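You operate a simulated robot arm through the tools that you are given. There is no shell and no other tool. Be economical: measure what you need, move in short steps, check, and stop when the job is done.

The job below is to be done with a simulated two-armed robot. You get a single attempt, and the scene is never put back.

TASK
Take the tall pot and put it on the teal mat. Put the blue pad on the black mat away on the side bench top. Stack the M glove box from the grey mat on top of the L glove box. Put two of the cartridges from the mattress on the blue sheet. Stack the blue pack labelled "trays" from the mattress on top of the blue pack labelled "bowls". Pull the packs drawer open. Any order will do. Set down upright: tall pot, cartridge.

It is judged by the outcome, as a careful person would: the job done as asked, and still so three seconds after it is handed in. It fails if anything else is knocked over, pushed out of place, dropped, spilled or broken. Flat cloth is picked up by pressing the open fingertips on it (5 to 10 N) and closing them slowly along it; thin cloth reads only 2 to 8 mm in the jaws.

THE ROBOT
Two 7-joint arms with fingered hands on one trunk, on a base that drives. Base frame: it is fixed to the floor where the robot stands at the start and does not move with it; the origin is under the middle of the robot, x ahead of it, y to its left, z up. Lengths are in cm, angles in rad, forces in N, time in s.
The left shoulder is at the start at [7.2, 15.8, 118.4], the right one opposite. Places, roughly: blue pack [475, -125, 75]; blue pad (8x5x5 cm) [80, -20, 90]; blue sheet (54x20 cm) [188, -258, 90]; cartridge [475, -150, 75]; glove box [75, 50, 100]; packs drawer [620, 50, 80]; side bench top (30x24 cm) [30, -264, 90]; tall pot [50, 0, 100]; teal mat [70, 100, 90]. Payload 4 kg a hand.
Tool frame (each hand has its own): the origin (TCP) lies between the finger pads and is the grasp point; the fingertips stand 3 cm ahead of it; z points along the fingers, y is the line along which they close. Largest opening 10.4 cm; the body of the gripper starts 3.5 cm behind the TCP. The gripper is a hand of 3 fingers: y runs from the thumb to the fingers, the wrist lies at [-1.5, -10.4, -17.8] in the tool frame, and closing takes about 1.5 s.
Orientation is that of the tool frame in the base frame, as a unit quaternion [w, x, y, z]. With the fingers straight down and the wrist toward the robot, the tool's x, y and z point along [0, 1, 0], [1, 0, 0] and [0, 0, -1] of the base frame.

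THE INTERFACE
- The arms move only by the tool apply_moves. It takes "left_steps", "right_steps" or both (then of equal length, played together; a hand with none holds still); each is a list of rows, each a list of 3 entries, a list of its own where there are three numbers: the shift along the base's x, y, z in m, then the turn, a rotation vector about the base's x, y, z in rad, then the opening in per cent of the stroke, from 0 (shut) to 100 (fully open). In form: [[[tx, ty, tz], [ax, ay, az], grip], ...]. A call has 1 to 12 rows; each row is the pose to reach, as a shift and turn from the pose commanded when the call began. Rows are played at 5 a second. More than 5 cm and 0.15 rad between two rows, or a gripper value outside its range, and nothing of the call is played. A pose out of reach is approached as far as the arm can. The call stops where the force on the tool passes 40 N (or 10 N more than at its start, if that is more) or the arm is blocked; 0.2 s more then pass. The fingers move at their own pace (about 15.3 cm/s each) and stop on an object; they squeeze with about 23 N. The grip force told is the motor's: it shows also when the fingers shut on nothing. Time passes only in rows, and 0.2 s behind the last, so rows that repeat a pose let the fingers close. It gives the time, the measured TCP pose, the force on the tool (base axes), the opening and the grip force at its end, in the units of the frame above (readings bear some noise), with the torque about the TCP (base axes, N m) and any sound that the robot's microphone picked up.
- Cameras (640 x 400 px; columns grow to the right, rows downward): "scene" is now at [13.02, 3.74, 140.47]; the picture's right is [0.42, -0.91, 0.00], its down [-0.59, -0.27, -0.76] and it looks along [0.69, 0.31, -0.65] (base axes); focal length 260 px, centre (320, 200). "left" rides on the left gripper at [-6.4, -9.4, -11.7] in its tool frame; the picture's right is [-0.72, -0.33, 0.61], its down [0.64, -0.65, 0.40] and it looks along [0.27, 0.68, 0.68] (tool axes); focal length 238 px, centre (320, 200). "right" rides on the right gripper at [6.4, -9.4, -11.7] in its tool frame; the picture's right is [-0.72, 0.33, -0.61], its down [-0.64, -0.65, 0.41] and it looks along [-0.27, 0.68, 0.68] (tool axes); focal length 238 px, centre (320, 200). There is no depth. A picture from a camera that has moved, and an enlarged one, comes with that camera's place and axes in the base frame and with its lens.
- get_image(camera): a new picture of that camera. It takes no simulated time.
- slide_trunk(by): slides the trunk up (or, below 0, down) by that many cm; the arms and the scene camera ride with it, the base frame stays. It gives what a move gives, with no picture.
- drive_base(legs): drives the robot by 1 to 6 legs, each [ahead, left, turn to the left] in cm, cm and rad, along the robot's own axes; the way and the turn of a leg run together, so that a leg with both is an arc; at most 150 cm and 3.142 rad a leg. The arms and the cameras ride along, it lands a little off, and it stops where it bumps. It gives what a move gives.
- set_grasp(shape, hand): the hand has 3 fingers and takes this shape, open, in about a second: jaw (thumb against the fingers, like two jaws); tri (thumb and two fingers); tip (a fingertip pinch); poke (one finger out to press); point (the index stretched); flat (the hand flat); cup (the hand cupped); fist (a fist). The gripper value then closes the fingers along that shape, each until it touches; the sizes above hold for jaw. It gives what a move gives, with no picture.
- turn_head(pan, tilt): turns the head with the scene camera to pan (to the left, within 1.501 rad either way) and tilt (down, from -0.506 to 1.204), counted from straight ahead of the robot. It gives what a move gives.
- close_up(camera, box): a new picture of the part [left, top, right, bottom] of that camera's present view, enlarged. It takes no simulated time.
- hand_in(): hands the job in; it is judged then, once.

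Go step by step. Nothing tells you exact positions but the pictures and the camera data: compare them with the known pose of the tool, close in by small moves and look again before you grip or let go. The budget is 196 turns and 176 pictures, counting those below and the enlarged ones. Unless the task says otherwise, let go and move clear before handing in.

The tools are called as name(argument=value, ...) on one line, values as JSON. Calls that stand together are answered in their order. apply_moves: Moves the arms, as the interface text tells. Its arguments: {"type":"object","properties":{"left_steps":{"type":"array"},"right_steps":{"type":"array"}},"required":[]} The other tools are called the same way: slide_trunk (by) slides the trunk up or down; set_grasp (shape, hand) gives the hand a shape; drive_base (legs) drives the base; turn_head (pan, tilt) turns the head that bears the scene camera; get_image (camera) takes a picture; close_up (camera, box) takes an enlarged picture of a part of a camera's view; hand_in () hands the job in.

At the start:

```text
time_s: 0.0
left_tool_pos: [39.79, 46.46, 120.96]
left_tcp_rot: [0.0, 0.707, 0.707, -0.001]
left_force: [0.7, 0.1, 0.3]
left_moment: [0.02, -0.04, 0.04]
left_grip_width: 10.35
left_gripper_force: 0.0
left_shape: jaw
right_tool_pos: [50.26, 8.3, 121.7]
right_tcp_rot: [0.0, 0.707, 0.708, -0.002]
right_force: [1.0, -0.1, -0.4]
right_moment: [0.03, 0.0, 0.01]
right_grip_width: 10.35
right_gripper_force: 0.1
right_shape: jaw
trunk travel left (down, up): [-60.0, 34.0]
robot x, y, heading: [-0.25, -0.03, -0.001]
head pan, tilt: [0.429, 0.71]
```

scene: 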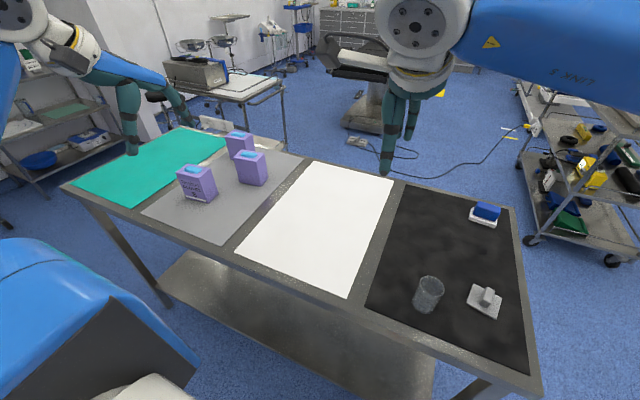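
right: 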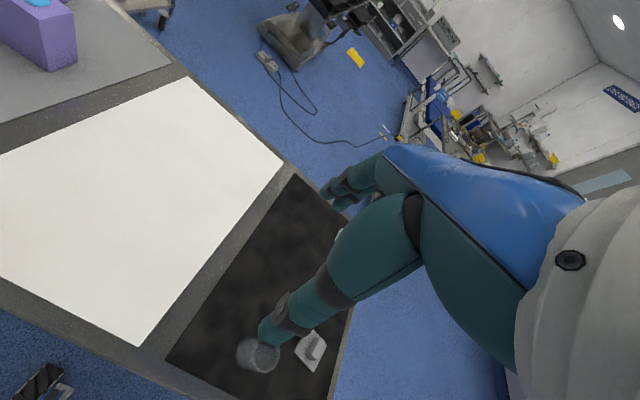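
left: 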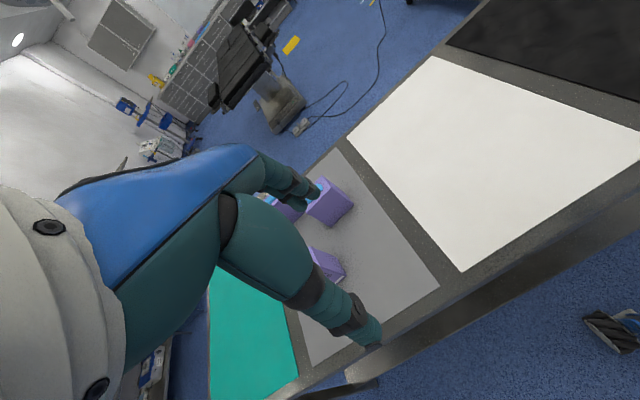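

I see the first bench with teal, grey, white and black mats; I'll look closer at the items on it first.

close_up(camera="scene", box=[160, 110, 320, 210])

close_up(camera="scene", box=[380, 190, 540, 330])

```text
4.00 times, centred on (240, 160) of scene
camera zoom: at [13.02, 3.74, 140.47], right [0.42, -0.91, 0.0], down [-0.59, -0.27, -0.76], along [0.69, 0.31, -0.65], focal length 1042 px, centre (640, 360)
```

zoom: 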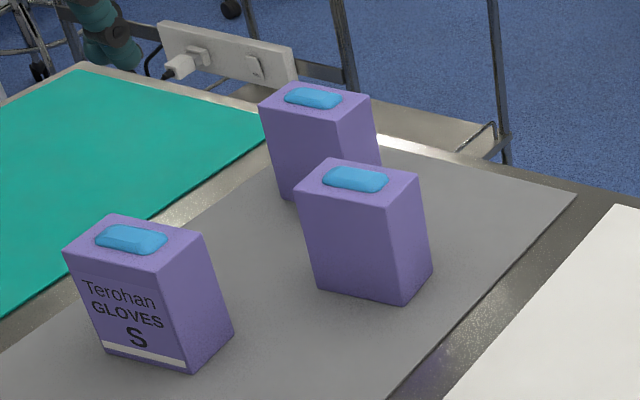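

```text
2.86 times, centred on (460, 260) of scene
camera zoom: at [13.02, 3.74, 140.47], right [0.42, -0.91, 0.0], down [-0.59, -0.27, -0.76], along [0.69, 0.31, -0.65], focal length 744 px, centre (-80, 29)
```

zoom: 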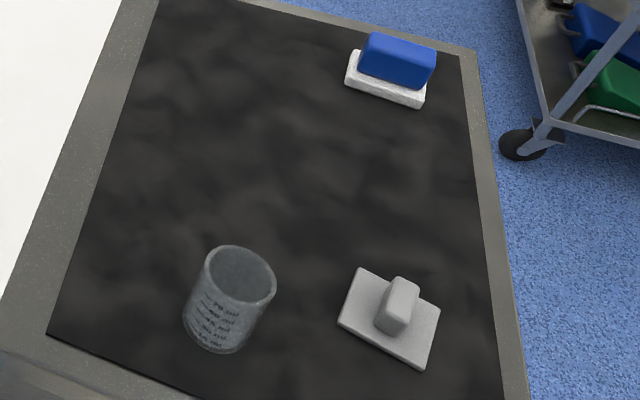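

The table top is near z 90 and the pot near [46, -4.5]. I'll move the right hand above it and check.

apply_moves(right_steps=[[[-0.014, -0.043, 0], [0, 0, 0], 100], [[-0.028, -0.086, 0], [0, 0, 0], 100], [[-0.043, -0.128, 0], [0, 0, 0], 100], [[-0.043, -0.128, -0.04], [0, 0, 0], 100], [[-0.043, -0.128, -0.08], [0, 0, 0], 100], [[-0.043, -0.128, -0.1], [0, 0, 0], 100]])

get_image(camera="right")

get_image(camera="scene")

```text
time_s: 1.4
left_tool_pos: [39.63, 46.31, 121.13]
left_tcp_rot: [-0.001, 0.707, 0.707, 0.001]
left_force: [0.4, 0.4, 0.9]
left_moment: [0.0, -0.02, -0.02]
left_grip_width: 10.36
left_gripper_force: 0.2
left_shape: jaw
right_tool_pos: [45.85, -4.69, 112.19]
right_tcp_rot: [0.0, 0.707, 0.707, 0.001]
right_force: [0.2, 0.8, 0.7]
right_moment: [0.02, -0.02, 0.0]
right_grip_width: 10.37
right_gripper_force: 0.2
right_shape: jaw
trunk travel left (down, up): [-60.0, 34.0]
robot x, y, heading: [0.09, 0.07, -0.002]
head pan, tilt: [0.429, 0.71]
```

```text
170 pictures are left
camera right: at [36.44, 1.71, 123.88], right [0.33, -0.72, 0.61], down [-0.65, -0.64, -0.41], along [0.68, -0.27, -0.68], focal length 238 px, centre (320, 200)
```

right: 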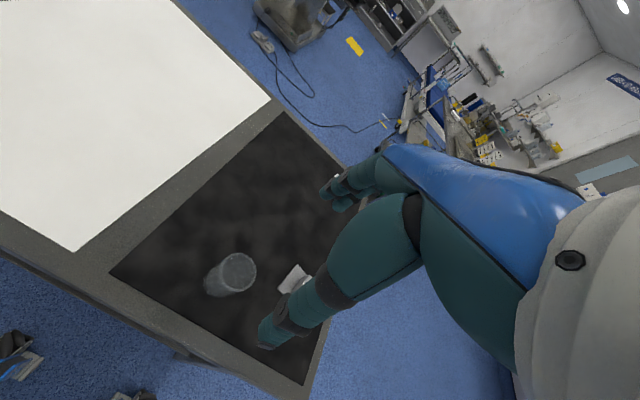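

```text
169 pictures are left
camera scene: at [12.96, 3.58, 140.48], right [0.42, -0.91, 0.0], down [-0.59, -0.27, -0.76], along [0.69, 0.32, -0.65], focal length 260 px, centre (320, 200)
```

scene: 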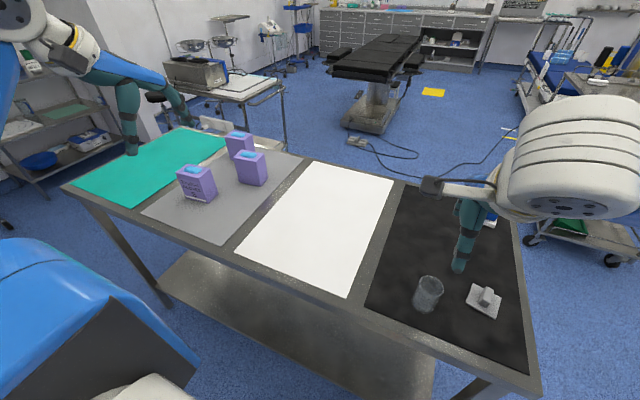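

The pot axis is near [46.5, -4.4]. I'll descend on it and close.

apply_moves(right_steps=[[[0.006, 0.002, -0.04], [0, 0, 0], 100], [[0.006, 0.002, -0.08], [0, 0, 0], 100], [[0.006, 0.002, -0.12], [0, 0, 0], 100], [[0.006, 0.002, -0.15], [0, 0, 0], 100], [[0.006, 0.002, -0.17], [0, 0, 0], 100], [[0.006, 0.002, -0.18], [0, 0, 0], 100]])

get_image(camera="right")

close_up(camera="scene", box=[380, 190, 540, 330])

```text
time_s: 2.8
left_tool_pos: [39.61, 46.48, 121.11]
left_tcp_rot: [-0.001, 0.707, 0.707, 0.0]
left_force: [0.1, 0.4, 0.9]
left_moment: [-0.01, -0.03, 0.02]
left_grip_width: 10.37
left_gripper_force: 0.0
left_shape: jaw
right_tool_pos: [46.52, -4.59, 93.66]
right_tcp_rot: [0.0, 0.707, 0.707, -0.001]
right_force: [-0.1, -0.2, -0.4]
right_moment: [0.0, -0.01, 0.02]
right_grip_width: 10.37
right_gripper_force: 0.0
right_shape: jaw
trunk travel left (down, up): [-60.0, 34.0]
robot x, y, heading: [0.05, -0.02, 0.002]
head pan, tilt: [0.429, 0.71]
```

```text
168 pictures are left
camera right: at [37.15, 1.93, 105.4], right [0.33, -0.72, 0.61], down [-0.65, -0.64, -0.4], along [0.68, -0.27, -0.68], focal length 238 px, centre (320, 200)
```

right: 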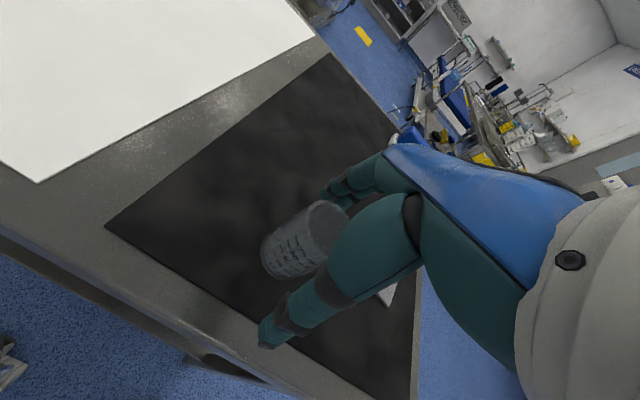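

```text
2.86 times, centred on (460, 260) of scene
camera zoom: at [13.01, 3.64, 140.47], right [0.42, -0.91, 0.0], down [-0.59, -0.27, -0.76], along [0.69, 0.32, -0.65], focal length 744 px, centre (-80, 29)
```

zoom: 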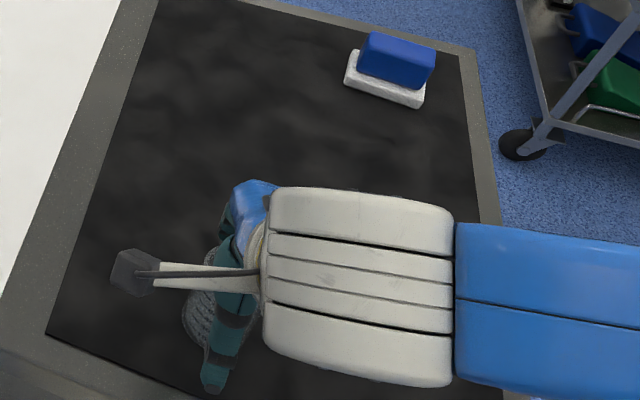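

The pot sits about 1.3 cm to the left of the finger line; I'll shift and close slowly.

apply_moves(right_steps=[[[-0.005, 0.012, 0.006], [0, 0, 0], 100], [[-0.005, 0.012, 0.006], [0, 0, 0], 70], [[-0.005, 0.012, 0.006], [0, 0, 0], 50], [[-0.005, 0.012, 0.006], [0, 0, 0], 30], [[-0.005, 0.012, 0.006], [0, 0, 0], 10], [[-0.005, 0.012, 0.006], [0, 0, 0], 10], [[-0.005, 0.012, 0.006], [0, 0, 0], 10]])

get_image(camera="right")

```text
time_s: 4.4
left_tool_pos: [39.75, 46.35, 121.08]
left_tcp_rot: [-0.001, 0.707, 0.707, 0.0]
left_force: [-0.3, 0.2, 0.3]
left_moment: [0.0, 0.0, 0.01]
left_grip_width: 10.36
left_gripper_force: 0.0
left_shape: jaw
right_tool_pos: [46.03, -3.29, 94.54]
right_tcp_rot: [0.0, 0.707, 0.707, 0.001]
right_force: [-0.4, -1.1, -0.1]
right_moment: [-0.01, -0.01, 0.02]
right_grip_width: 1.14
right_gripper_force: 22.8
right_shape: jaw
trunk travel left (down, up): [-60.0, 34.0]
robot x, y, heading: [-0.06, 0.2, 0.002]
head pan, tilt: [0.429, 0.71]
```

```text
166 pictures are left
camera right: at [36.57, 3.08, 106.07], right [0.33, -0.72, 0.61], down [-0.65, -0.64, -0.4], along [0.68, -0.27, -0.68], focal length 238 px, centre (320, 200)
```

right: 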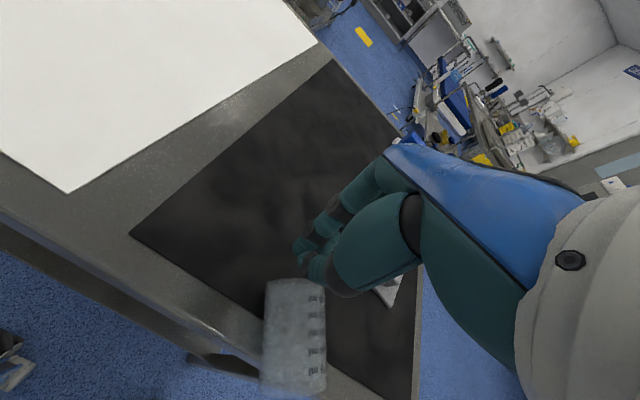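

The pot slipped out; I must see where it went.

close_up(camera="scene", box=[340, 190, 540, 340])

```text
2.67 times, centred on (440, 265) of scene
camera zoom: at [13.0, 3.65, 140.47], right [0.42, -0.91, 0.0], down [-0.59, -0.27, -0.76], along [0.69, 0.32, -0.65], focal length 695 px, centre (0, 27)
```

zoom: 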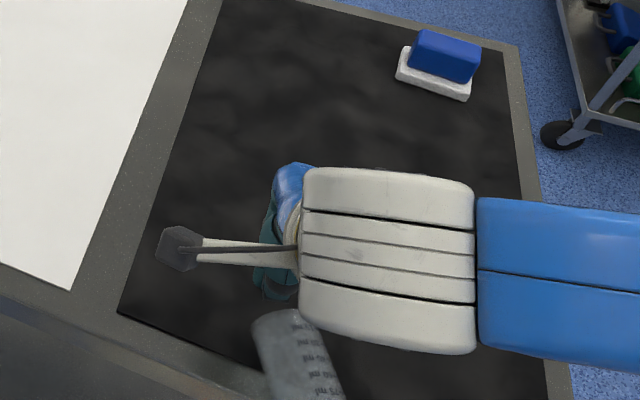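

get_image(camera="scene")

close_up(camera="right", box=[200, 220, 440, 400])

```text
164 pictures are left
camera scene: at [13.0, 3.65, 140.47], right [0.42, -0.91, 0.0], down [-0.59, -0.27, -0.76], along [0.69, 0.32, -0.65], focal length 260 px, centre (320, 200)
```

scene: 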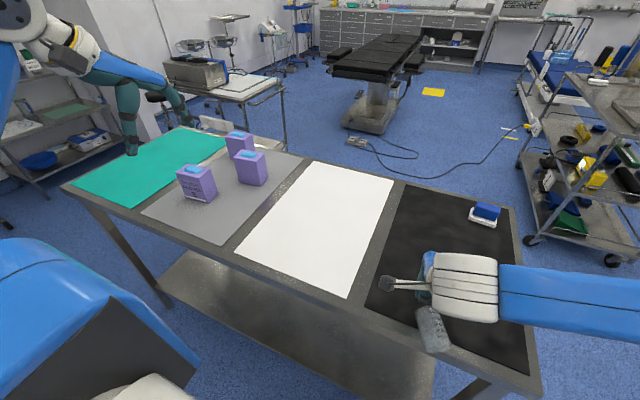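

```text
2.22 times, centred on (320, 310) of right
camera zoom: at [36.57, 3.08, 106.07], right [0.33, -0.72, 0.61], down [-0.65, -0.64, -0.4], along [0.68, -0.27, -0.68], focal length 530 px, centre (320, -44)
```

zoom: 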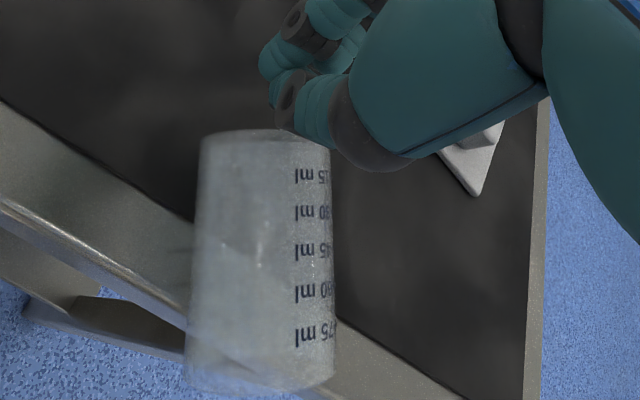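

The pot lies tipped toward the near edge. I'll let a moment pass with the hand still and check whether it's at rest.

apply_moves(right_steps=[[[0, 0, 0], [0, 0, 0], 10]])

get_image(camera="scene")

get_image(camera="right")

```text
time_s: 4.8
left_tool_pos: [39.69, 46.38, 121.01]
left_tcp_rot: [0.0, 0.707, 0.707, 0.0]
left_force: [-0.2, -0.2, 0.5]
left_moment: [0.02, 0.01, 0.0]
left_grip_width: 10.36
left_gripper_force: 0.0
left_shape: jaw
right_tool_pos: [46.08, -3.45, 94.43]
right_tcp_rot: [-0.001, 0.707, 0.707, 0.0]
right_force: [0.4, -0.3, -0.2]
right_moment: [0.02, -0.01, -0.02]
right_grip_width: 1.14
right_gripper_force: 22.7
right_shape: jaw
trunk travel left (down, up): [-60.0, 34.0]
robot x, y, heading: [-0.24, -0.05, 0.002]
head pan, tilt: [0.429, 0.71]
```

```text
162 pictures are left
camera scene: at [13.0, 3.65, 140.47], right [0.42, -0.91, 0.0], down [-0.59, -0.27, -0.76], along [0.69, 0.32, -0.65], focal length 260 px, centre (320, 200)
```

scene: 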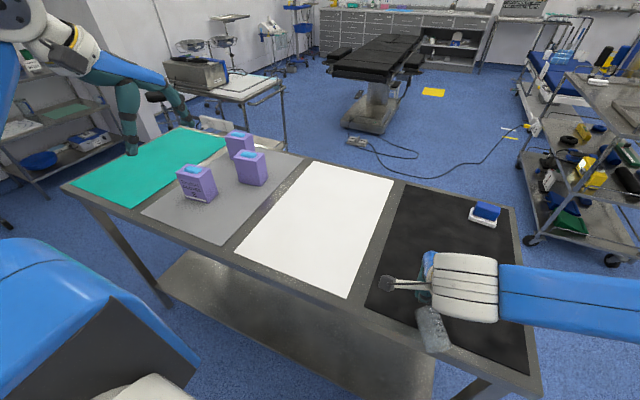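

```text
161 pictures are left
camera right: at [36.57, 3.08, 106.07], right [0.33, -0.72, 0.61], down [-0.65, -0.64, -0.4], along [0.68, -0.27, -0.68], focal length 238 px, centre (320, 200)
```

right: 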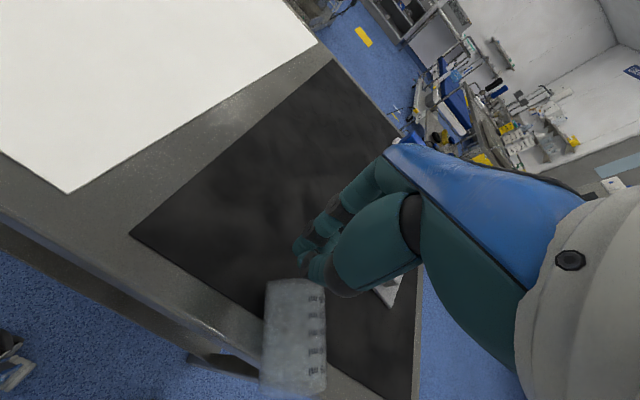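

The pot is at rest lying on its side. I'll raise the hand straight up and look at its exact pose.

apply_moves(right_steps=[[[0.005, 0, 0.03], [0, 0, 0], 10], [[0.005, 0, 0.08], [0, 0, 0], 10], [[0.005, 0, 0.13], [0, 0, 0], 10], [[0.005, 0, 0.18], [0, 0, 0], 100]])

turn_head(pan=0.0, tilt=1.0)

get_image(camera="scene")

get_image(camera="right")

```text
time_s: 5.8
left_tool_pos: [39.7, 46.46, 121.16]
left_tcp_rot: [0.0, 0.708, 0.707, 0.001]
left_force: [-0.5, -0.4, 0.5]
left_moment: [0.01, -0.01, -0.02]
left_grip_width: 10.33
left_gripper_force: 0.1
left_shape: jaw
right_tool_pos: [46.42, -3.37, 112.38]
right_tcp_rot: [0.001, 0.706, 0.708, -0.001]
right_force: [-0.7, -0.1, 0.0]
right_moment: [0.03, 0.02, -0.03]
right_grip_width: 10.28
right_gripper_force: 0.1
right_shape: jaw
trunk travel left (down, up): [-60.0, 34.0]
robot x, y, heading: [0.24, 0.05, -0.001]
head pan, tilt: [0.429, 0.71]
```

```text
time_s: 6.7
left_tool_pos: [39.84, 46.41, 121.18]
left_tcp_rot: [0.0, 0.707, 0.707, -0.001]
left_force: [-0.2, 1.2, 0.2]
left_moment: [0.02, 0.0, -0.03]
left_grip_width: 10.37
left_gripper_force: 0.1
left_shape: jaw
right_tool_pos: [46.52, -3.28, 112.32]
right_tcp_rot: [0.0, 0.707, 0.707, 0.0]
right_force: [-0.3, 0.8, -0.5]
right_moment: [-0.02, 0.04, 0.0]
right_grip_width: 10.35
right_gripper_force: 0.1
right_shape: jaw
trunk travel left (down, up): [-60.0, 34.0]
robot x, y, heading: [0.02, -0.17, 0.002]
head pan, tilt: [0.0, 1.0]
```

```text
160 pictures are left
camera scene: at [12.3, 0.13, 138.23], right [0.0, -1.0, 0.0], down [-0.84, 0.0, -0.54], along [0.54, 0.0, -0.84], focal length 260 px, centre (320, 200)
```

scene: 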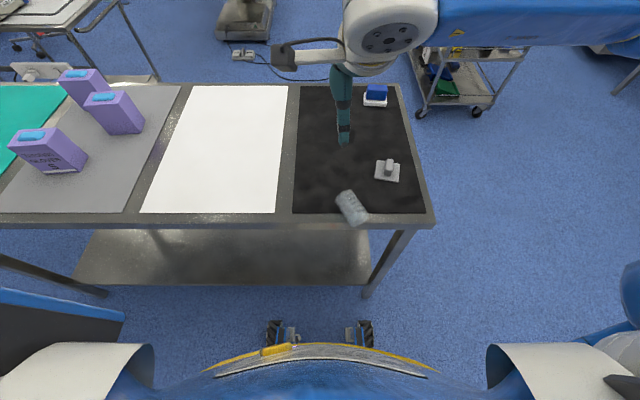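

```text
159 pictures are left
camera right: at [37.06, 3.14, 123.97], right [0.33, -0.72, 0.61], down [-0.65, -0.64, -0.4], along [0.68, -0.27, -0.68], focal length 238 px, centre (320, 200)
```

right: 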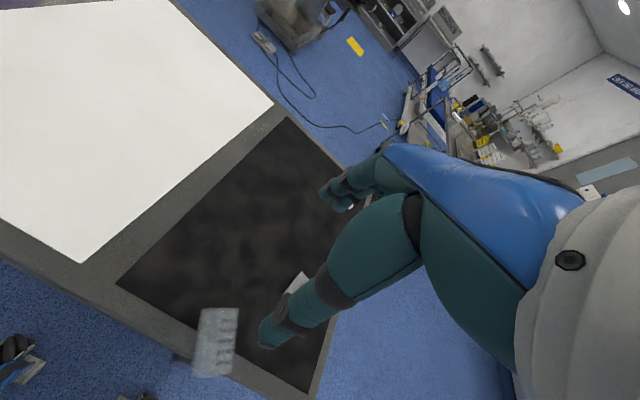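

close_up(camera="scene", box=[290, 150, 440, 240])

close_up(camera="right", box=[140, 270, 300, 400])

```text
4.27 times, centred on (365, 195) of scene
camera zoom: at [12.3, 0.13, 138.23], right [0.0, -1.0, 0.0], down [-0.84, 0.0, -0.54], along [0.54, 0.0, -0.84], focal length 1111 px, centre (128, 221)
```

zoom: 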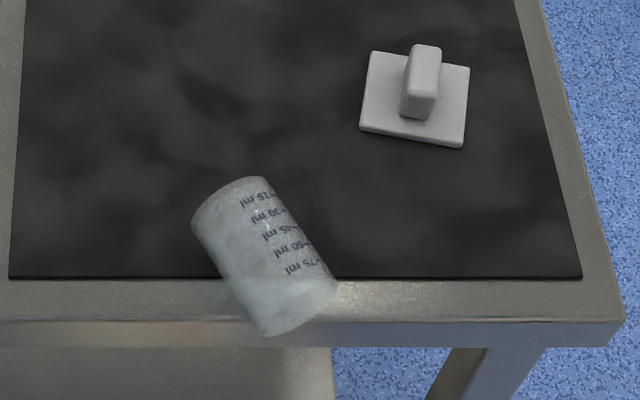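

```text
3.08 times, centred on (220, 335) of right
camera zoom: at [37.06, 3.14, 123.97], right [0.33, -0.72, 0.61], down [-0.65, -0.64, -0.4], along [0.68, -0.27, -0.68], focal length 733 px, centre (628, -215)
```

zoom: 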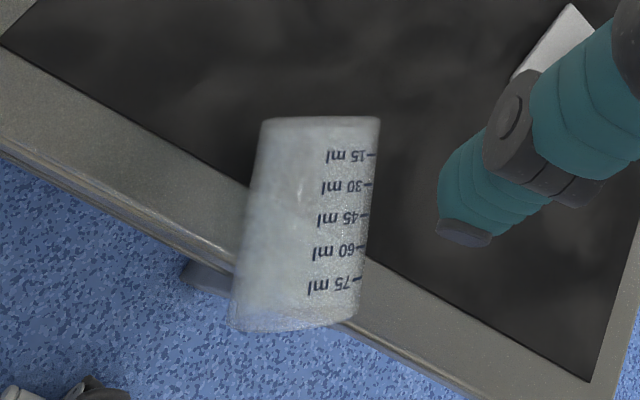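

Pot lies from base [43,-5.4] to rim [37,-8], stable. The left hand, yawed -68°, can grasp it across its axis and then tilt it upright; I'll clear the right hand and bring the left over.

apply_moves(left_steps=[[[0, -0.045, 0], [0, 0, -0.1], 100], [[0, -0.09, 0], [0, 0, -0.2], 100], [[0, -0.135, 0], [0, 0, -0.3], 100], [[0, -0.18, 0], [0, 0, -0.4], 100], [[0, -0.225, 0], [0, 0, -0.5], 100], [[0, -0.27, 0], [0, 0, -0.6], 100], [[0, -0.315, 0], [0, 0, -0.7], 100], [[0, -0.36, 0], [0, 0, -0.8], 100], [[0, -0.405, 0], [0, 0, -0.9], 100], [[0, -0.45, 0], [0, 0, -1.0], 100], [[0, -0.49, 0], [0, 0, -1.1], 100], [[0.005, -0.529, 0], [0, 0, -1.187], 100]], right_steps=[[[0, -0.03, 0.03], [0, 0, 0], 100], [[0, -0.07, 0.06], [0, 0, 0], 100], [[0, -0.11, 0.08], [0, 0, 0], 100], [[0, -0.15, 0.1], [0, 0, 0], 100], [[0, -0.19, 0.1], [0, 0, 0], 100], [[0, -0.23, 0.1], [0, 0, 0], 100], [[0, -0.27, 0.1], [0, 0, 0], 100], [[0, -0.3, 0.1], [0, 0, 0], 100], [[0, -0.33, 0.1], [0, 0, 0], 100], [[0, -0.36, 0.1], [0, 0, 0], 100], [[0, -0.36, 0.1], [0, 0, 0], 100], [[0, -0.36, 0.1], [0, 0, 0], 100]])

get_image(camera="scene")

get_image(camera="left")

```text
time_s: 9.3
left_tool_pos: [40.73, -7.19, 121.32]
left_tcp_rot: [-0.001, 0.982, 0.189, 0.001]
left_force: [0.7, 0.1, 0.0]
left_moment: [0.03, 0.01, -0.01]
left_grip_width: 10.36
left_gripper_force: 0.0
left_shape: jaw
right_tool_pos: [46.79, -39.73, 122.34]
right_tcp_rot: [-0.002, 0.707, 0.708, 0.001]
right_force: [0.4, 0.1, 0.1]
right_moment: [-0.02, 0.05, 0.01]
right_grip_width: 10.35
right_gripper_force: 0.0
right_shape: jaw
trunk travel left (down, up): [-60.0, 34.0]
robot x, y, heading: [0.08, -0.15, 0.002]
head pan, tilt: [0.0, 1.0]
```

```text
156 pictures are left
camera scene: at [12.37, -0.55, 138.22], right [0.0, -1.0, 0.0], down [-0.84, 0.0, -0.54], along [0.54, 0.0, -0.84], focal length 260 px, centre (320, 200)
```

scene: 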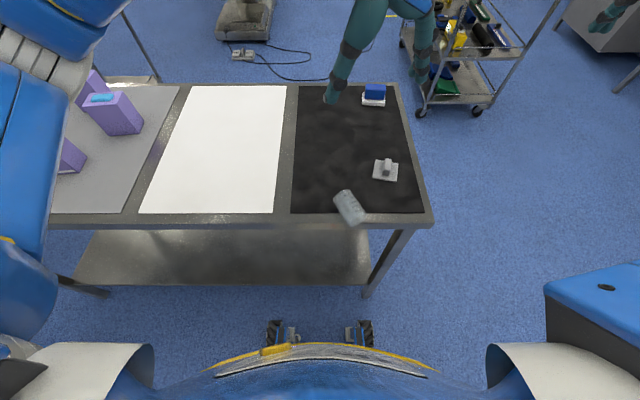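

```text
155 pictures are left
camera left: at [31.16, -0.78, 133.08], right [-0.79, 0.04, -0.61], down [0.35, 0.85, -0.4], along [0.5, -0.53, -0.68], focal length 238 px, centre (320, 200)
```

left: 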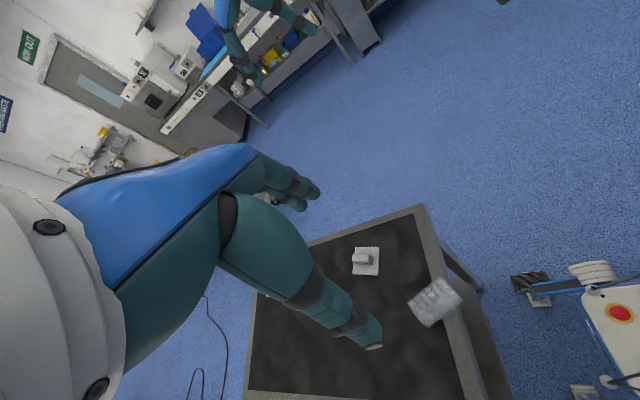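

The pot centre triangulates to about [40.5, -6.2]. I'll descend part way and recheck.

apply_moves(left_steps=[[[0, 0.009, -0.05], [0, 0, 0], 100], [[0, 0.009, -0.1], [0, 0, 0], 100], [[0, 0.009, -0.15], [0, 0, 0], 100], [[0, 0.009, -0.19], [0, 0, 0], 100]])

get_image(camera="left")

close_up(camera="scene", box=[290, 150, 440, 240])

```text
refused: row 1 steps farther than a row can; nothing moved
```

```text
154 pictures are left
camera left: at [31.16, -0.78, 133.08], right [-0.79, 0.04, -0.61], down [0.35, 0.85, -0.4], along [0.5, -0.53, -0.68], focal length 238 px, centre (320, 200)
```

left: 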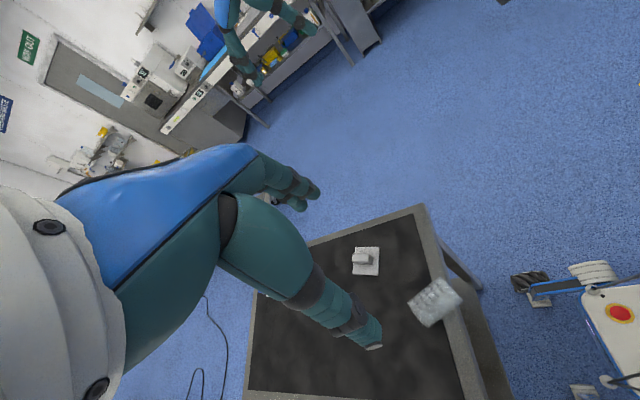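

```text
4.27 times, centred on (365, 195) of scene
camera zoom: at [12.37, -0.55, 138.22], right [0.0, -1.0, 0.0], down [-0.84, 0.0, -0.54], along [0.54, 0.0, -0.84], focal length 1111 px, centre (128, 221)
```

zoom: 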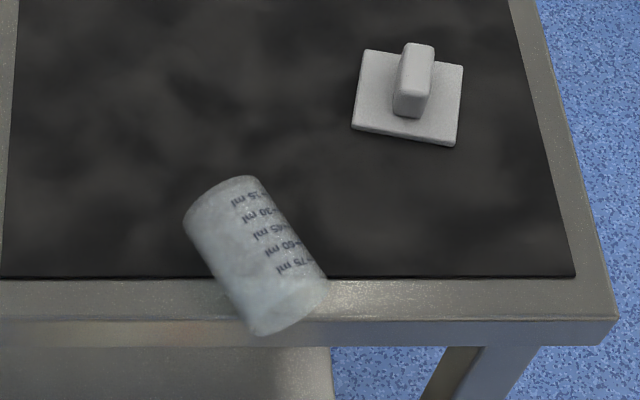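

The step was slightly too long; repeating with shorter rows.

apply_moves(left_steps=[[[0, 0.009, -0.045], [0, 0, 0], 100], [[0, 0.009, -0.09], [0, 0, 0], 100], [[0, 0.009, -0.135], [0, 0, 0], 100], [[0, 0.009, -0.18], [0, 0, 0], 100]])

get_image(camera="left")

close_up(camera="scene", box=[290, 150, 440, 240])

```text
time_s: 10.3
left_tool_pos: [40.11, -6.13, 102.84]
left_tcp_rot: [0.001, 0.982, 0.19, 0.001]
left_force: [0.0, 0.2, -0.2]
left_moment: [-0.04, 0.0, 0.01]
left_grip_width: 10.37
left_gripper_force: 0.0
left_shape: jaw
right_tool_pos: [46.68, -39.57, 122.44]
right_tcp_rot: [-0.001, 0.707, 0.707, 0.001]
right_force: [-1.0, 0.9, -0.3]
right_moment: [-0.04, 0.01, -0.02]
right_grip_width: 10.36
right_gripper_force: 0.0
right_shape: jaw
trunk travel left (down, up): [-60.0, 34.0]
robot x, y, heading: [0.27, -0.0, -0.003]
head pan, tilt: [0.0, 1.0]
```

```text
152 pictures are left
camera left: at [30.63, 0.29, 114.58], right [-0.79, 0.03, -0.61], down [0.35, 0.84, -0.4], along [0.51, -0.53, -0.68], focal length 238 px, centre (320, 200)
```

left: 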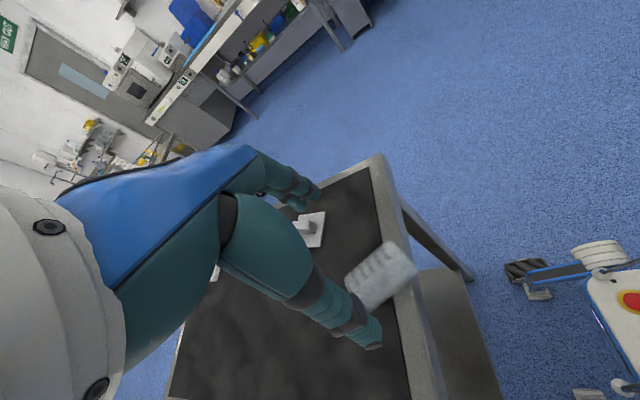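

```text
4.27 times, centred on (365, 195) of scene
camera zoom: at [12.33, -0.3, 138.23], right [0.0, -1.0, 0.0], down [-0.84, 0.0, -0.54], along [0.54, 0.0, -0.84], focal length 1111 px, centre (128, 221)
```

zoom: 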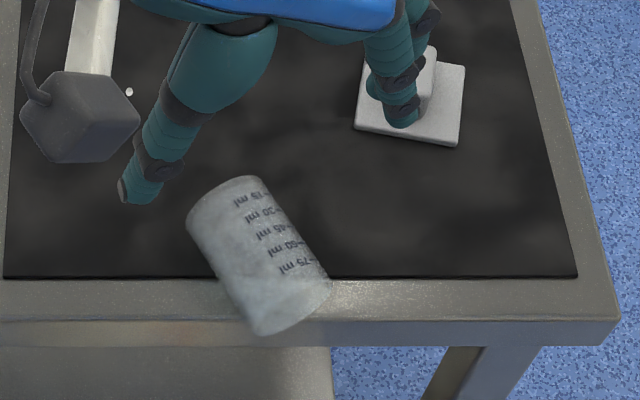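

The tool is aligned. I'll go down and close gently.

apply_moves(left_steps=[[[-0.006, -0.003, -0.04], [0, 0, 0], 100], [[-0.006, -0.003, -0.08], [0, 0, 0], 100], [[-0.006, -0.003, -0.093], [0, 0, 0], 100], [[-0.006, -0.003, -0.093], [0, 0, 0], 75], [[-0.006, -0.003, -0.093], [0, 0, 0], 60], [[-0.006, -0.003, -0.093], [0, 0, 0], 50]])

get_image(camera="left")

close_up(camera="scene", box=[290, 150, 440, 240])

```text
time_s: 11.7
left_tool_pos: [39.33, -6.29, 93.76]
left_tcp_rot: [0.001, 0.982, 0.191, 0.0]
left_force: [-0.1, -0.6, -0.3]
left_moment: [-0.01, 0.02, -0.01]
left_grip_width: 5.26
left_gripper_force: 0.1
left_shape: jaw
right_tool_pos: [46.67, -39.4, 122.36]
right_tcp_rot: [-0.001, 0.707, 0.707, 0.001]
right_force: [-0.2, 0.0, -0.6]
right_moment: [-0.01, 0.03, 0.07]
right_grip_width: 10.36
right_gripper_force: 0.0
right_shape: jaw
trunk travel left (down, up): [-60.0, 34.0]
robot x, y, heading: [0.08, 0.15, -0.001]
head pan, tilt: [0.0, 1.0]
```

```text
150 pictures are left
camera left: at [29.96, 0.16, 105.45], right [-0.79, 0.03, -0.61], down [0.35, 0.85, -0.4], along [0.51, -0.53, -0.68], focal length 238 px, centre (320, 200)
```

left: 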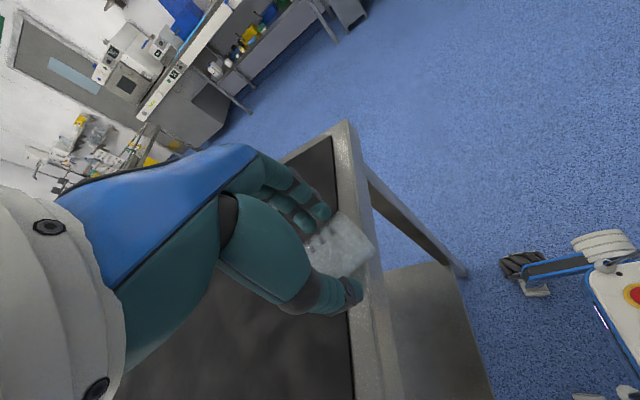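

```text
4.27 times, centred on (365, 195) of scene
camera zoom: at [12.27, -0.26, 138.23], right [0.0, -1.0, 0.0], down [-0.84, 0.0, -0.54], along [0.54, 0.0, -0.84], focal length 1111 px, centre (128, 221)
```

zoom: 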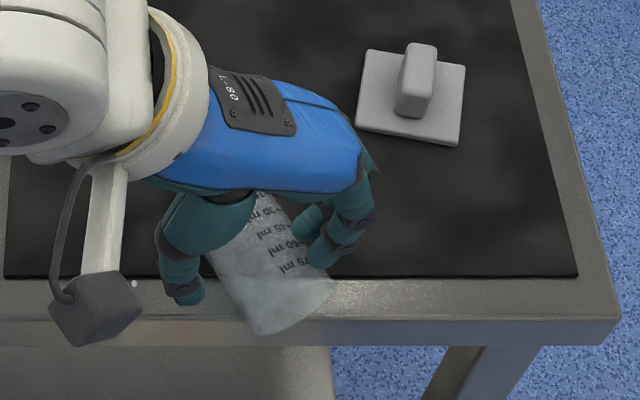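

Centred on the pot. Closing the rest and lifting slightly.

apply_moves(left_steps=[[[0, 0, 0], [0, 0, 0], 42], [[0, 0, 0], [0, 0, 0], 34], [[0, 0, 0], [0, 0, 0], 28], [[0, 0, 0], [0, 0, 0], 20], [[0, 0, 0], [0, 0, 0], 20], [[0, 0, 0.02], [0, 0, 0], 20], [[0, 0, 0.05], [0, 0, 0], 20], [[0, 0, 0.08], [0, 0, 0], 20]])

get_image(camera="left")

close_up(camera="scene", box=[290, 150, 440, 240])

```text
time_s: 13.5
left_tool_pos: [39.49, -6.11, 101.93]
left_tcp_rot: [-0.001, 0.982, 0.191, 0.0]
left_force: [0.2, 0.4, -0.8]
left_moment: [-0.01, 0.0, 0.04]
left_grip_width: 2.1
left_gripper_force: 0.2
left_shape: jaw
right_tool_pos: [46.61, -39.49, 122.48]
right_tcp_rot: [-0.001, 0.707, 0.707, 0.001]
right_force: [-0.2, -0.3, -0.2]
right_moment: [0.01, -0.01, 0.0]
right_grip_width: 10.37
right_gripper_force: 0.1
right_shape: jaw
trunk travel left (down, up): [-60.0, 34.0]
robot x, y, heading: [0.08, -0.33, -0.002]
head pan, tilt: [0.0, 1.0]
```

```text
148 pictures are left
camera left: at [29.94, 0.25, 113.63], right [-0.79, 0.03, -0.61], down [0.35, 0.85, -0.4], along [0.5, -0.53, -0.68], focal length 238 px, centre (320, 200)
```

left: 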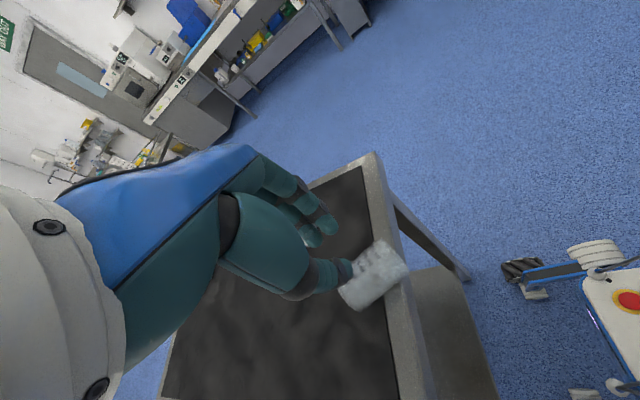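

```text
4.27 times, centred on (365, 195) of scene
camera zoom: at [12.26, -0.3, 138.22], right [0.0, -1.0, 0.0], down [-0.84, 0.0, -0.54], along [0.54, 0.0, -0.84], focal length 1111 px, centre (128, 221)
```

zoom: 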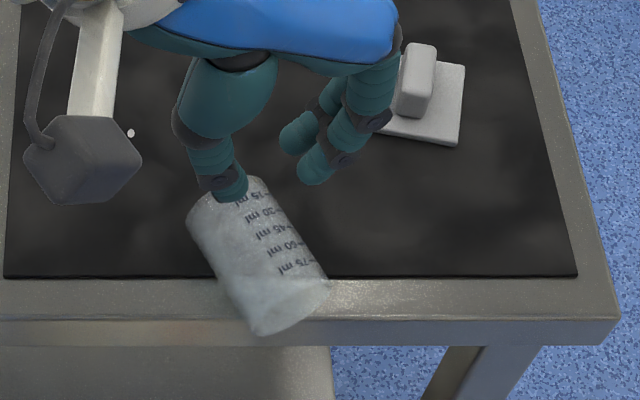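

The fingers closed above the pot: the table is actually near z 85 (re-triangulated), pot centre ≈ [42.4,-7.2,87]. I'll reopen, shift and go lower.

apply_moves(left_steps=[[[0.014, -0.006, 0], [0, 0, 0], 100], [[0.027, -0.013, 0], [0, 0, 0], 100], [[0.027, -0.013, -0.04], [0, 0, 0], 100], [[0.027, -0.013, -0.08], [0, 0, 0], 100], [[0.027, -0.013, -0.12], [0, 0, 0], 100], [[0.027, -0.013, -0.132], [0, 0, 0], 100]])

get_image(camera="left")

close_up(camera="scene", box=[290, 150, 440, 240])

```text
time_s: 14.9
left_tool_pos: [41.97, -7.44, 89.1]
left_tcp_rot: [0.005, 0.982, 0.189, 0.004]
left_force: [1.0, 3.6, 20.1]
left_moment: [-1.02, -0.65, 0.13]
left_grip_width: 10.23
left_gripper_force: 0.0
left_shape: jaw
right_tool_pos: [46.34, -39.26, 122.71]
right_tcp_rot: [0.002, 0.707, 0.707, 0.002]
right_force: [0.2, -0.3, 0.2]
right_moment: [0.01, 0.03, 0.05]
right_grip_width: 10.36
right_gripper_force: 0.0
right_shape: jaw
trunk travel left (down, up): [-60.0, 34.0]
robot x, y, heading: [-0.27, 0.17, 0.004]
head pan, tilt: [0.0, 1.0]
```

```text
146 pictures are left
camera left: at [32.48, -0.88, 100.69], right [-0.78, 0.03, -0.62], down [0.35, 0.84, -0.41], along [0.51, -0.54, -0.67], focal length 238 px, centre (320, 200)
```

left: 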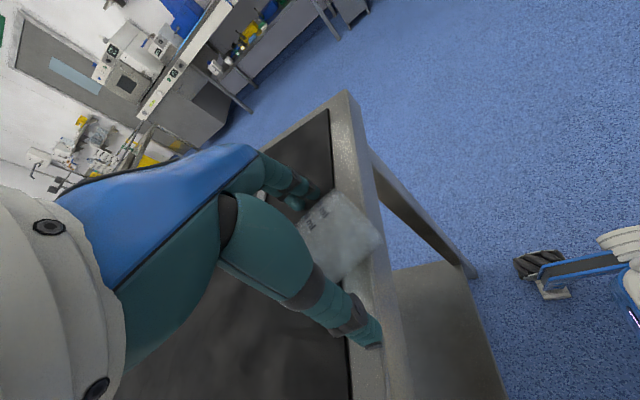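

```text
4.27 times, centred on (365, 195) of scene
camera zoom: at [11.79, 0.03, 138.34], right [0.0, -1.0, 0.0], down [-0.84, 0.0, -0.54], along [0.54, 0.0, -0.84], focal length 1111 px, centre (128, 221)
```

zoom: 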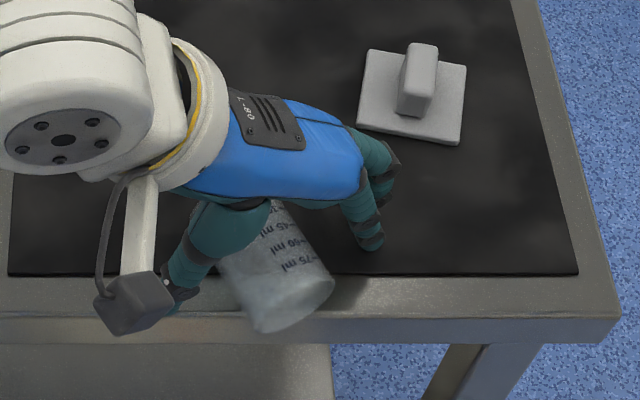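

Tips touched the table at about z 86. Raise 0.5 cm, close gradually and lift a little.

apply_moves(left_steps=[[[0, 0, 0.009], [0, 0, 0], 100], [[0, 0, 0.009], [0, 0, 0], 70], [[0, 0, 0.009], [0, 0, 0], 50], [[0, 0, 0.009], [0, 0, 0], 40], [[0, 0, 0.009], [0, 0, 0], 30], [[0, 0, 0.009], [0, 0, 0], 20], [[0, 0, 0.009], [0, 0, 0], 20], [[0, 0, 0.009], [0, 0, 0], 20]])

get_image(camera="left")

close_up(camera="scene", box=[290, 150, 440, 240])

```text
time_s: 16.7
left_tool_pos: [42.29, -7.5, 89.53]
left_tcp_rot: [0.0, 0.982, 0.191, 0.0]
left_force: [0.4, -0.5, -0.6]
left_moment: [0.01, -0.01, 0.03]
left_grip_width: 3.12
left_gripper_force: 22.4
left_shape: jaw
right_tool_pos: [46.74, -39.4, 122.41]
right_tcp_rot: [0.0, 0.707, 0.707, 0.001]
right_force: [-0.8, 1.2, 1.2]
right_moment: [0.03, -0.02, 0.01]
right_grip_width: 10.38
right_gripper_force: 0.1
right_shape: jaw
trunk travel left (down, up): [-60.0, 34.0]
robot x, y, heading: [0.14, -0.23, 0.002]
head pan, tilt: [0.0, 1.0]
```

```text
144 pictures are left
camera left: at [32.76, -1.06, 101.3], right [-0.79, 0.03, -0.61], down [0.35, 0.85, -0.4], along [0.51, -0.53, -0.68], focal length 238 px, centre (320, 200)
```

left: 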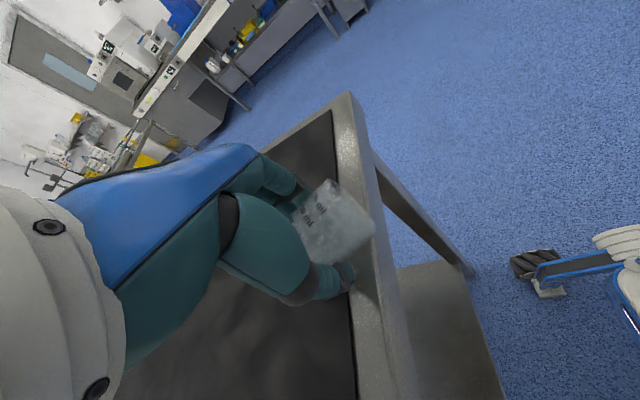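

```text
4.27 times, centred on (365, 195) of scene
camera zoom: at [12.29, -0.26, 138.23], right [0.0, -1.0, 0.0], down [-0.84, 0.0, -0.54], along [0.54, 0.0, -0.84], focal length 1111 px, centre (128, 221)
```

zoom: 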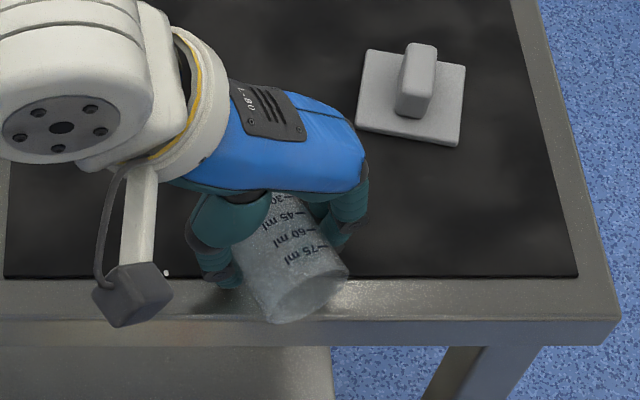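

Gripped on something 3.1 cm wide with 22 N. Lift to check it holds.

apply_moves(left_steps=[[[0, 0, 0.02], [0, 0, 0], 20], [[0, 0, 0.05], [0, 0, 0], 20], [[0, 0, 0.08], [0, 0, 0], 20], [[0, 0, 0.12], [0, 0, 0], 20]])

get_image(camera="left")

close_up(camera="scene", box=[290, 130, 450, 230])

```text
time_s: 17.7
left_tool_pos: [42.25, -7.59, 101.3]
left_tcp_rot: [0.0, 0.982, 0.191, 0.0]
left_force: [-0.9, -0.1, -0.2]
left_moment: [0.01, -0.02, -0.02]
left_grip_width: 3.11
left_gripper_force: 23.2
left_shape: jaw
right_tool_pos: [46.55, -39.57, 122.43]
right_tcp_rot: [-0.001, 0.708, 0.707, 0.0]
right_force: [0.3, 0.0, -0.2]
right_moment: [-0.02, -0.02, 0.02]
right_grip_width: 10.37
right_gripper_force: 0.0
right_shape: jaw
trunk travel left (down, up): [-60.0, 34.0]
robot x, y, heading: [-0.06, 0.25, -0.002]
head pan, tilt: [0.0, 1.0]
```

```text
142 pictures are left
camera left: at [32.78, -1.07, 113.24], right [-0.79, 0.03, -0.61], down [0.35, 0.85, -0.4], along [0.5, -0.53, -0.68], focal length 238 px, centre (320, 200)
```

left: 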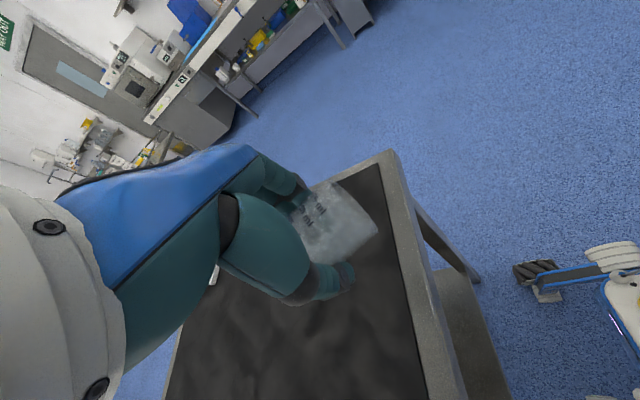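

```text
4.00 times, centred on (370, 180) of scene
camera zoom: at [12.27, -0.32, 138.22], right [0.0, -1.0, 0.0], down [-0.84, 0.0, -0.54], along [0.54, 0.0, -0.84], focal length 1042 px, centre (120, 280)
```

zoom: 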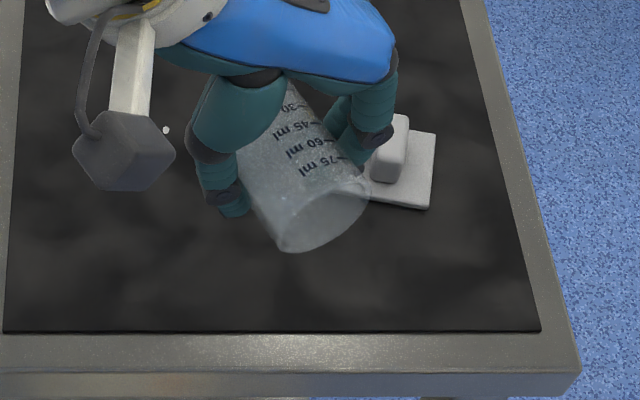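

The pot is held firmly. Now I'll yaw it back +68° while raising, then roll it upright.

apply_moves(left_steps=[[[0, 0.01, 0.02], [0, 0, 0.14], 20], [[0, 0.03, 0.04], [0, 0, 0.28], 20], [[0, 0.05, 0.06], [0, 0, 0.42], 20], [[0, 0.07, 0.08], [0, 0, 0.56], 20], [[0, 0.09, 0.1], [0, 0, 0.7], 20], [[0, 0.11, 0.11], [0, 0, 0.84], 20], [[0, 0.13, 0.11], [0, 0, 0.98], 20], [[0, 0.15, 0.11], [0, 0, 1.1], 20], [[0, 0.17, 0.11], [0, 0, 1.187], 20]])

apply_moves(left_steps=[[[0.01, 0, 0], [-0.14, 0, 0], 20], [[0.02, 0, 0], [-0.28, 0, 0], 20], [[0.03, 0, 0], [-0.42, 0, 0], 20], [[0.04, 0, 0], [-0.56, 0, 0], 20], [[0.05, 0, 0], [-0.7, 0, 0], 20], [[0.06, 0, 0], [-0.84, 0, 0], 20], [[0.07, 0, 0], [-0.98, 0, 0], 20], [[0.08, 0, 0], [-1.12, 0, 0], 20], [[0.08, 0, 0], [-1.26, 0, 0], 20], [[0.08, 0, 0], [-1.4, 0, 0], 20], [[0.08, 0, 0], [-1.54, 0, 0], 20], [[0.08, 0, 0], [-1.571, 0, 0], 20]])

get_image(camera="scene")

get_image(camera="left")

```text
time_s: 19.7
left_tool_pos: [42.02, 9.74, 112.55]
left_tcp_rot: [0.0, 0.706, 0.708, 0.001]
left_force: [-0.6, 0.1, -1.0]
left_moment: [-0.01, 0.01, 0.0]
left_grip_width: 3.09
left_gripper_force: 22.8
left_shape: jaw
right_tool_pos: [46.51, -39.39, 122.55]
right_tcp_rot: [-0.001, 0.707, 0.707, 0.001]
right_force: [-0.5, 1.0, -0.7]
right_moment: [-0.01, -0.01, -0.01]
right_grip_width: 10.37
right_gripper_force: 0.1
right_shape: jaw
trunk travel left (down, up): [-60.0, 34.0]
robot x, y, heading: [-0.08, -0.04, -0.003]
head pan, tilt: [0.0, 1.0]
```

```text
time_s: 22.3
left_tool_pos: [50.34, 9.64, 112.61]
left_tcp_rot: [0.5, 0.5, 0.5, -0.5]
left_force: [-1.6, -0.8, 0.9]
left_moment: [-0.01, 0.0, -0.02]
left_grip_width: 3.13
left_gripper_force: 22.5
left_shape: jaw
right_tool_pos: [46.74, -39.48, 122.44]
right_tcp_rot: [-0.001, 0.707, 0.708, 0.0]
right_force: [-0.1, -0.3, -0.5]
right_moment: [0.0, 0.0, 0.05]
right_grip_width: 10.35
right_gripper_force: 0.1
right_shape: jaw
trunk travel left (down, up): [-60.0, 34.0]
robot x, y, heading: [-0.37, 0.23, -0.003]
head pan, tilt: [0.0, 1.0]
```

```text
140 pictures are left
camera scene: at [12.24, -0.17, 138.23], right [0.0, -1.0, 0.0], down [-0.84, 0.0, -0.54], along [0.54, 0.0, -0.84], focal length 260 px, centre (320, 200)
```

scene: 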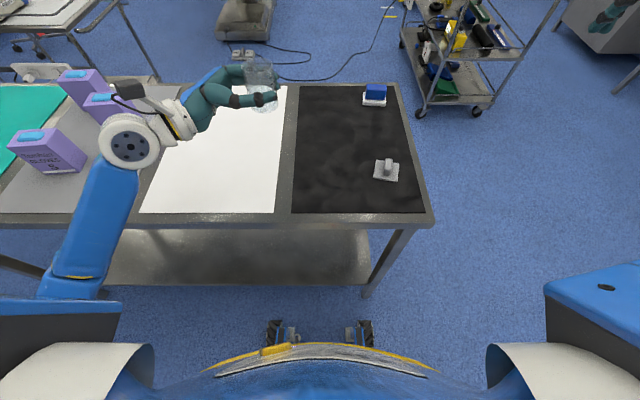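

```text
139 pictures are left
camera left: at [40.85, 21.43, 118.93], right [-0.32, -0.61, 0.72], down [-0.65, -0.4, -0.64], along [0.68, -0.68, -0.27], focal length 238 px, centre (320, 200)
```

left: 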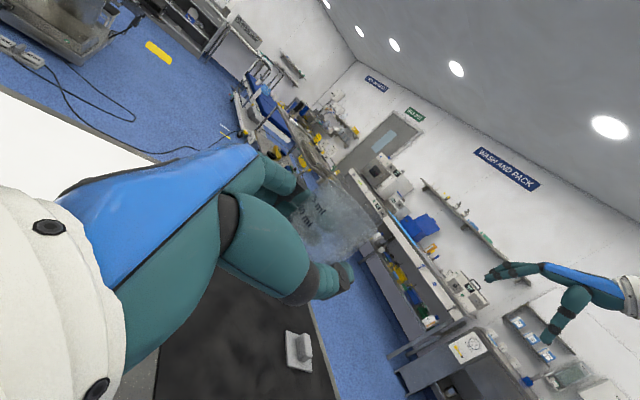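

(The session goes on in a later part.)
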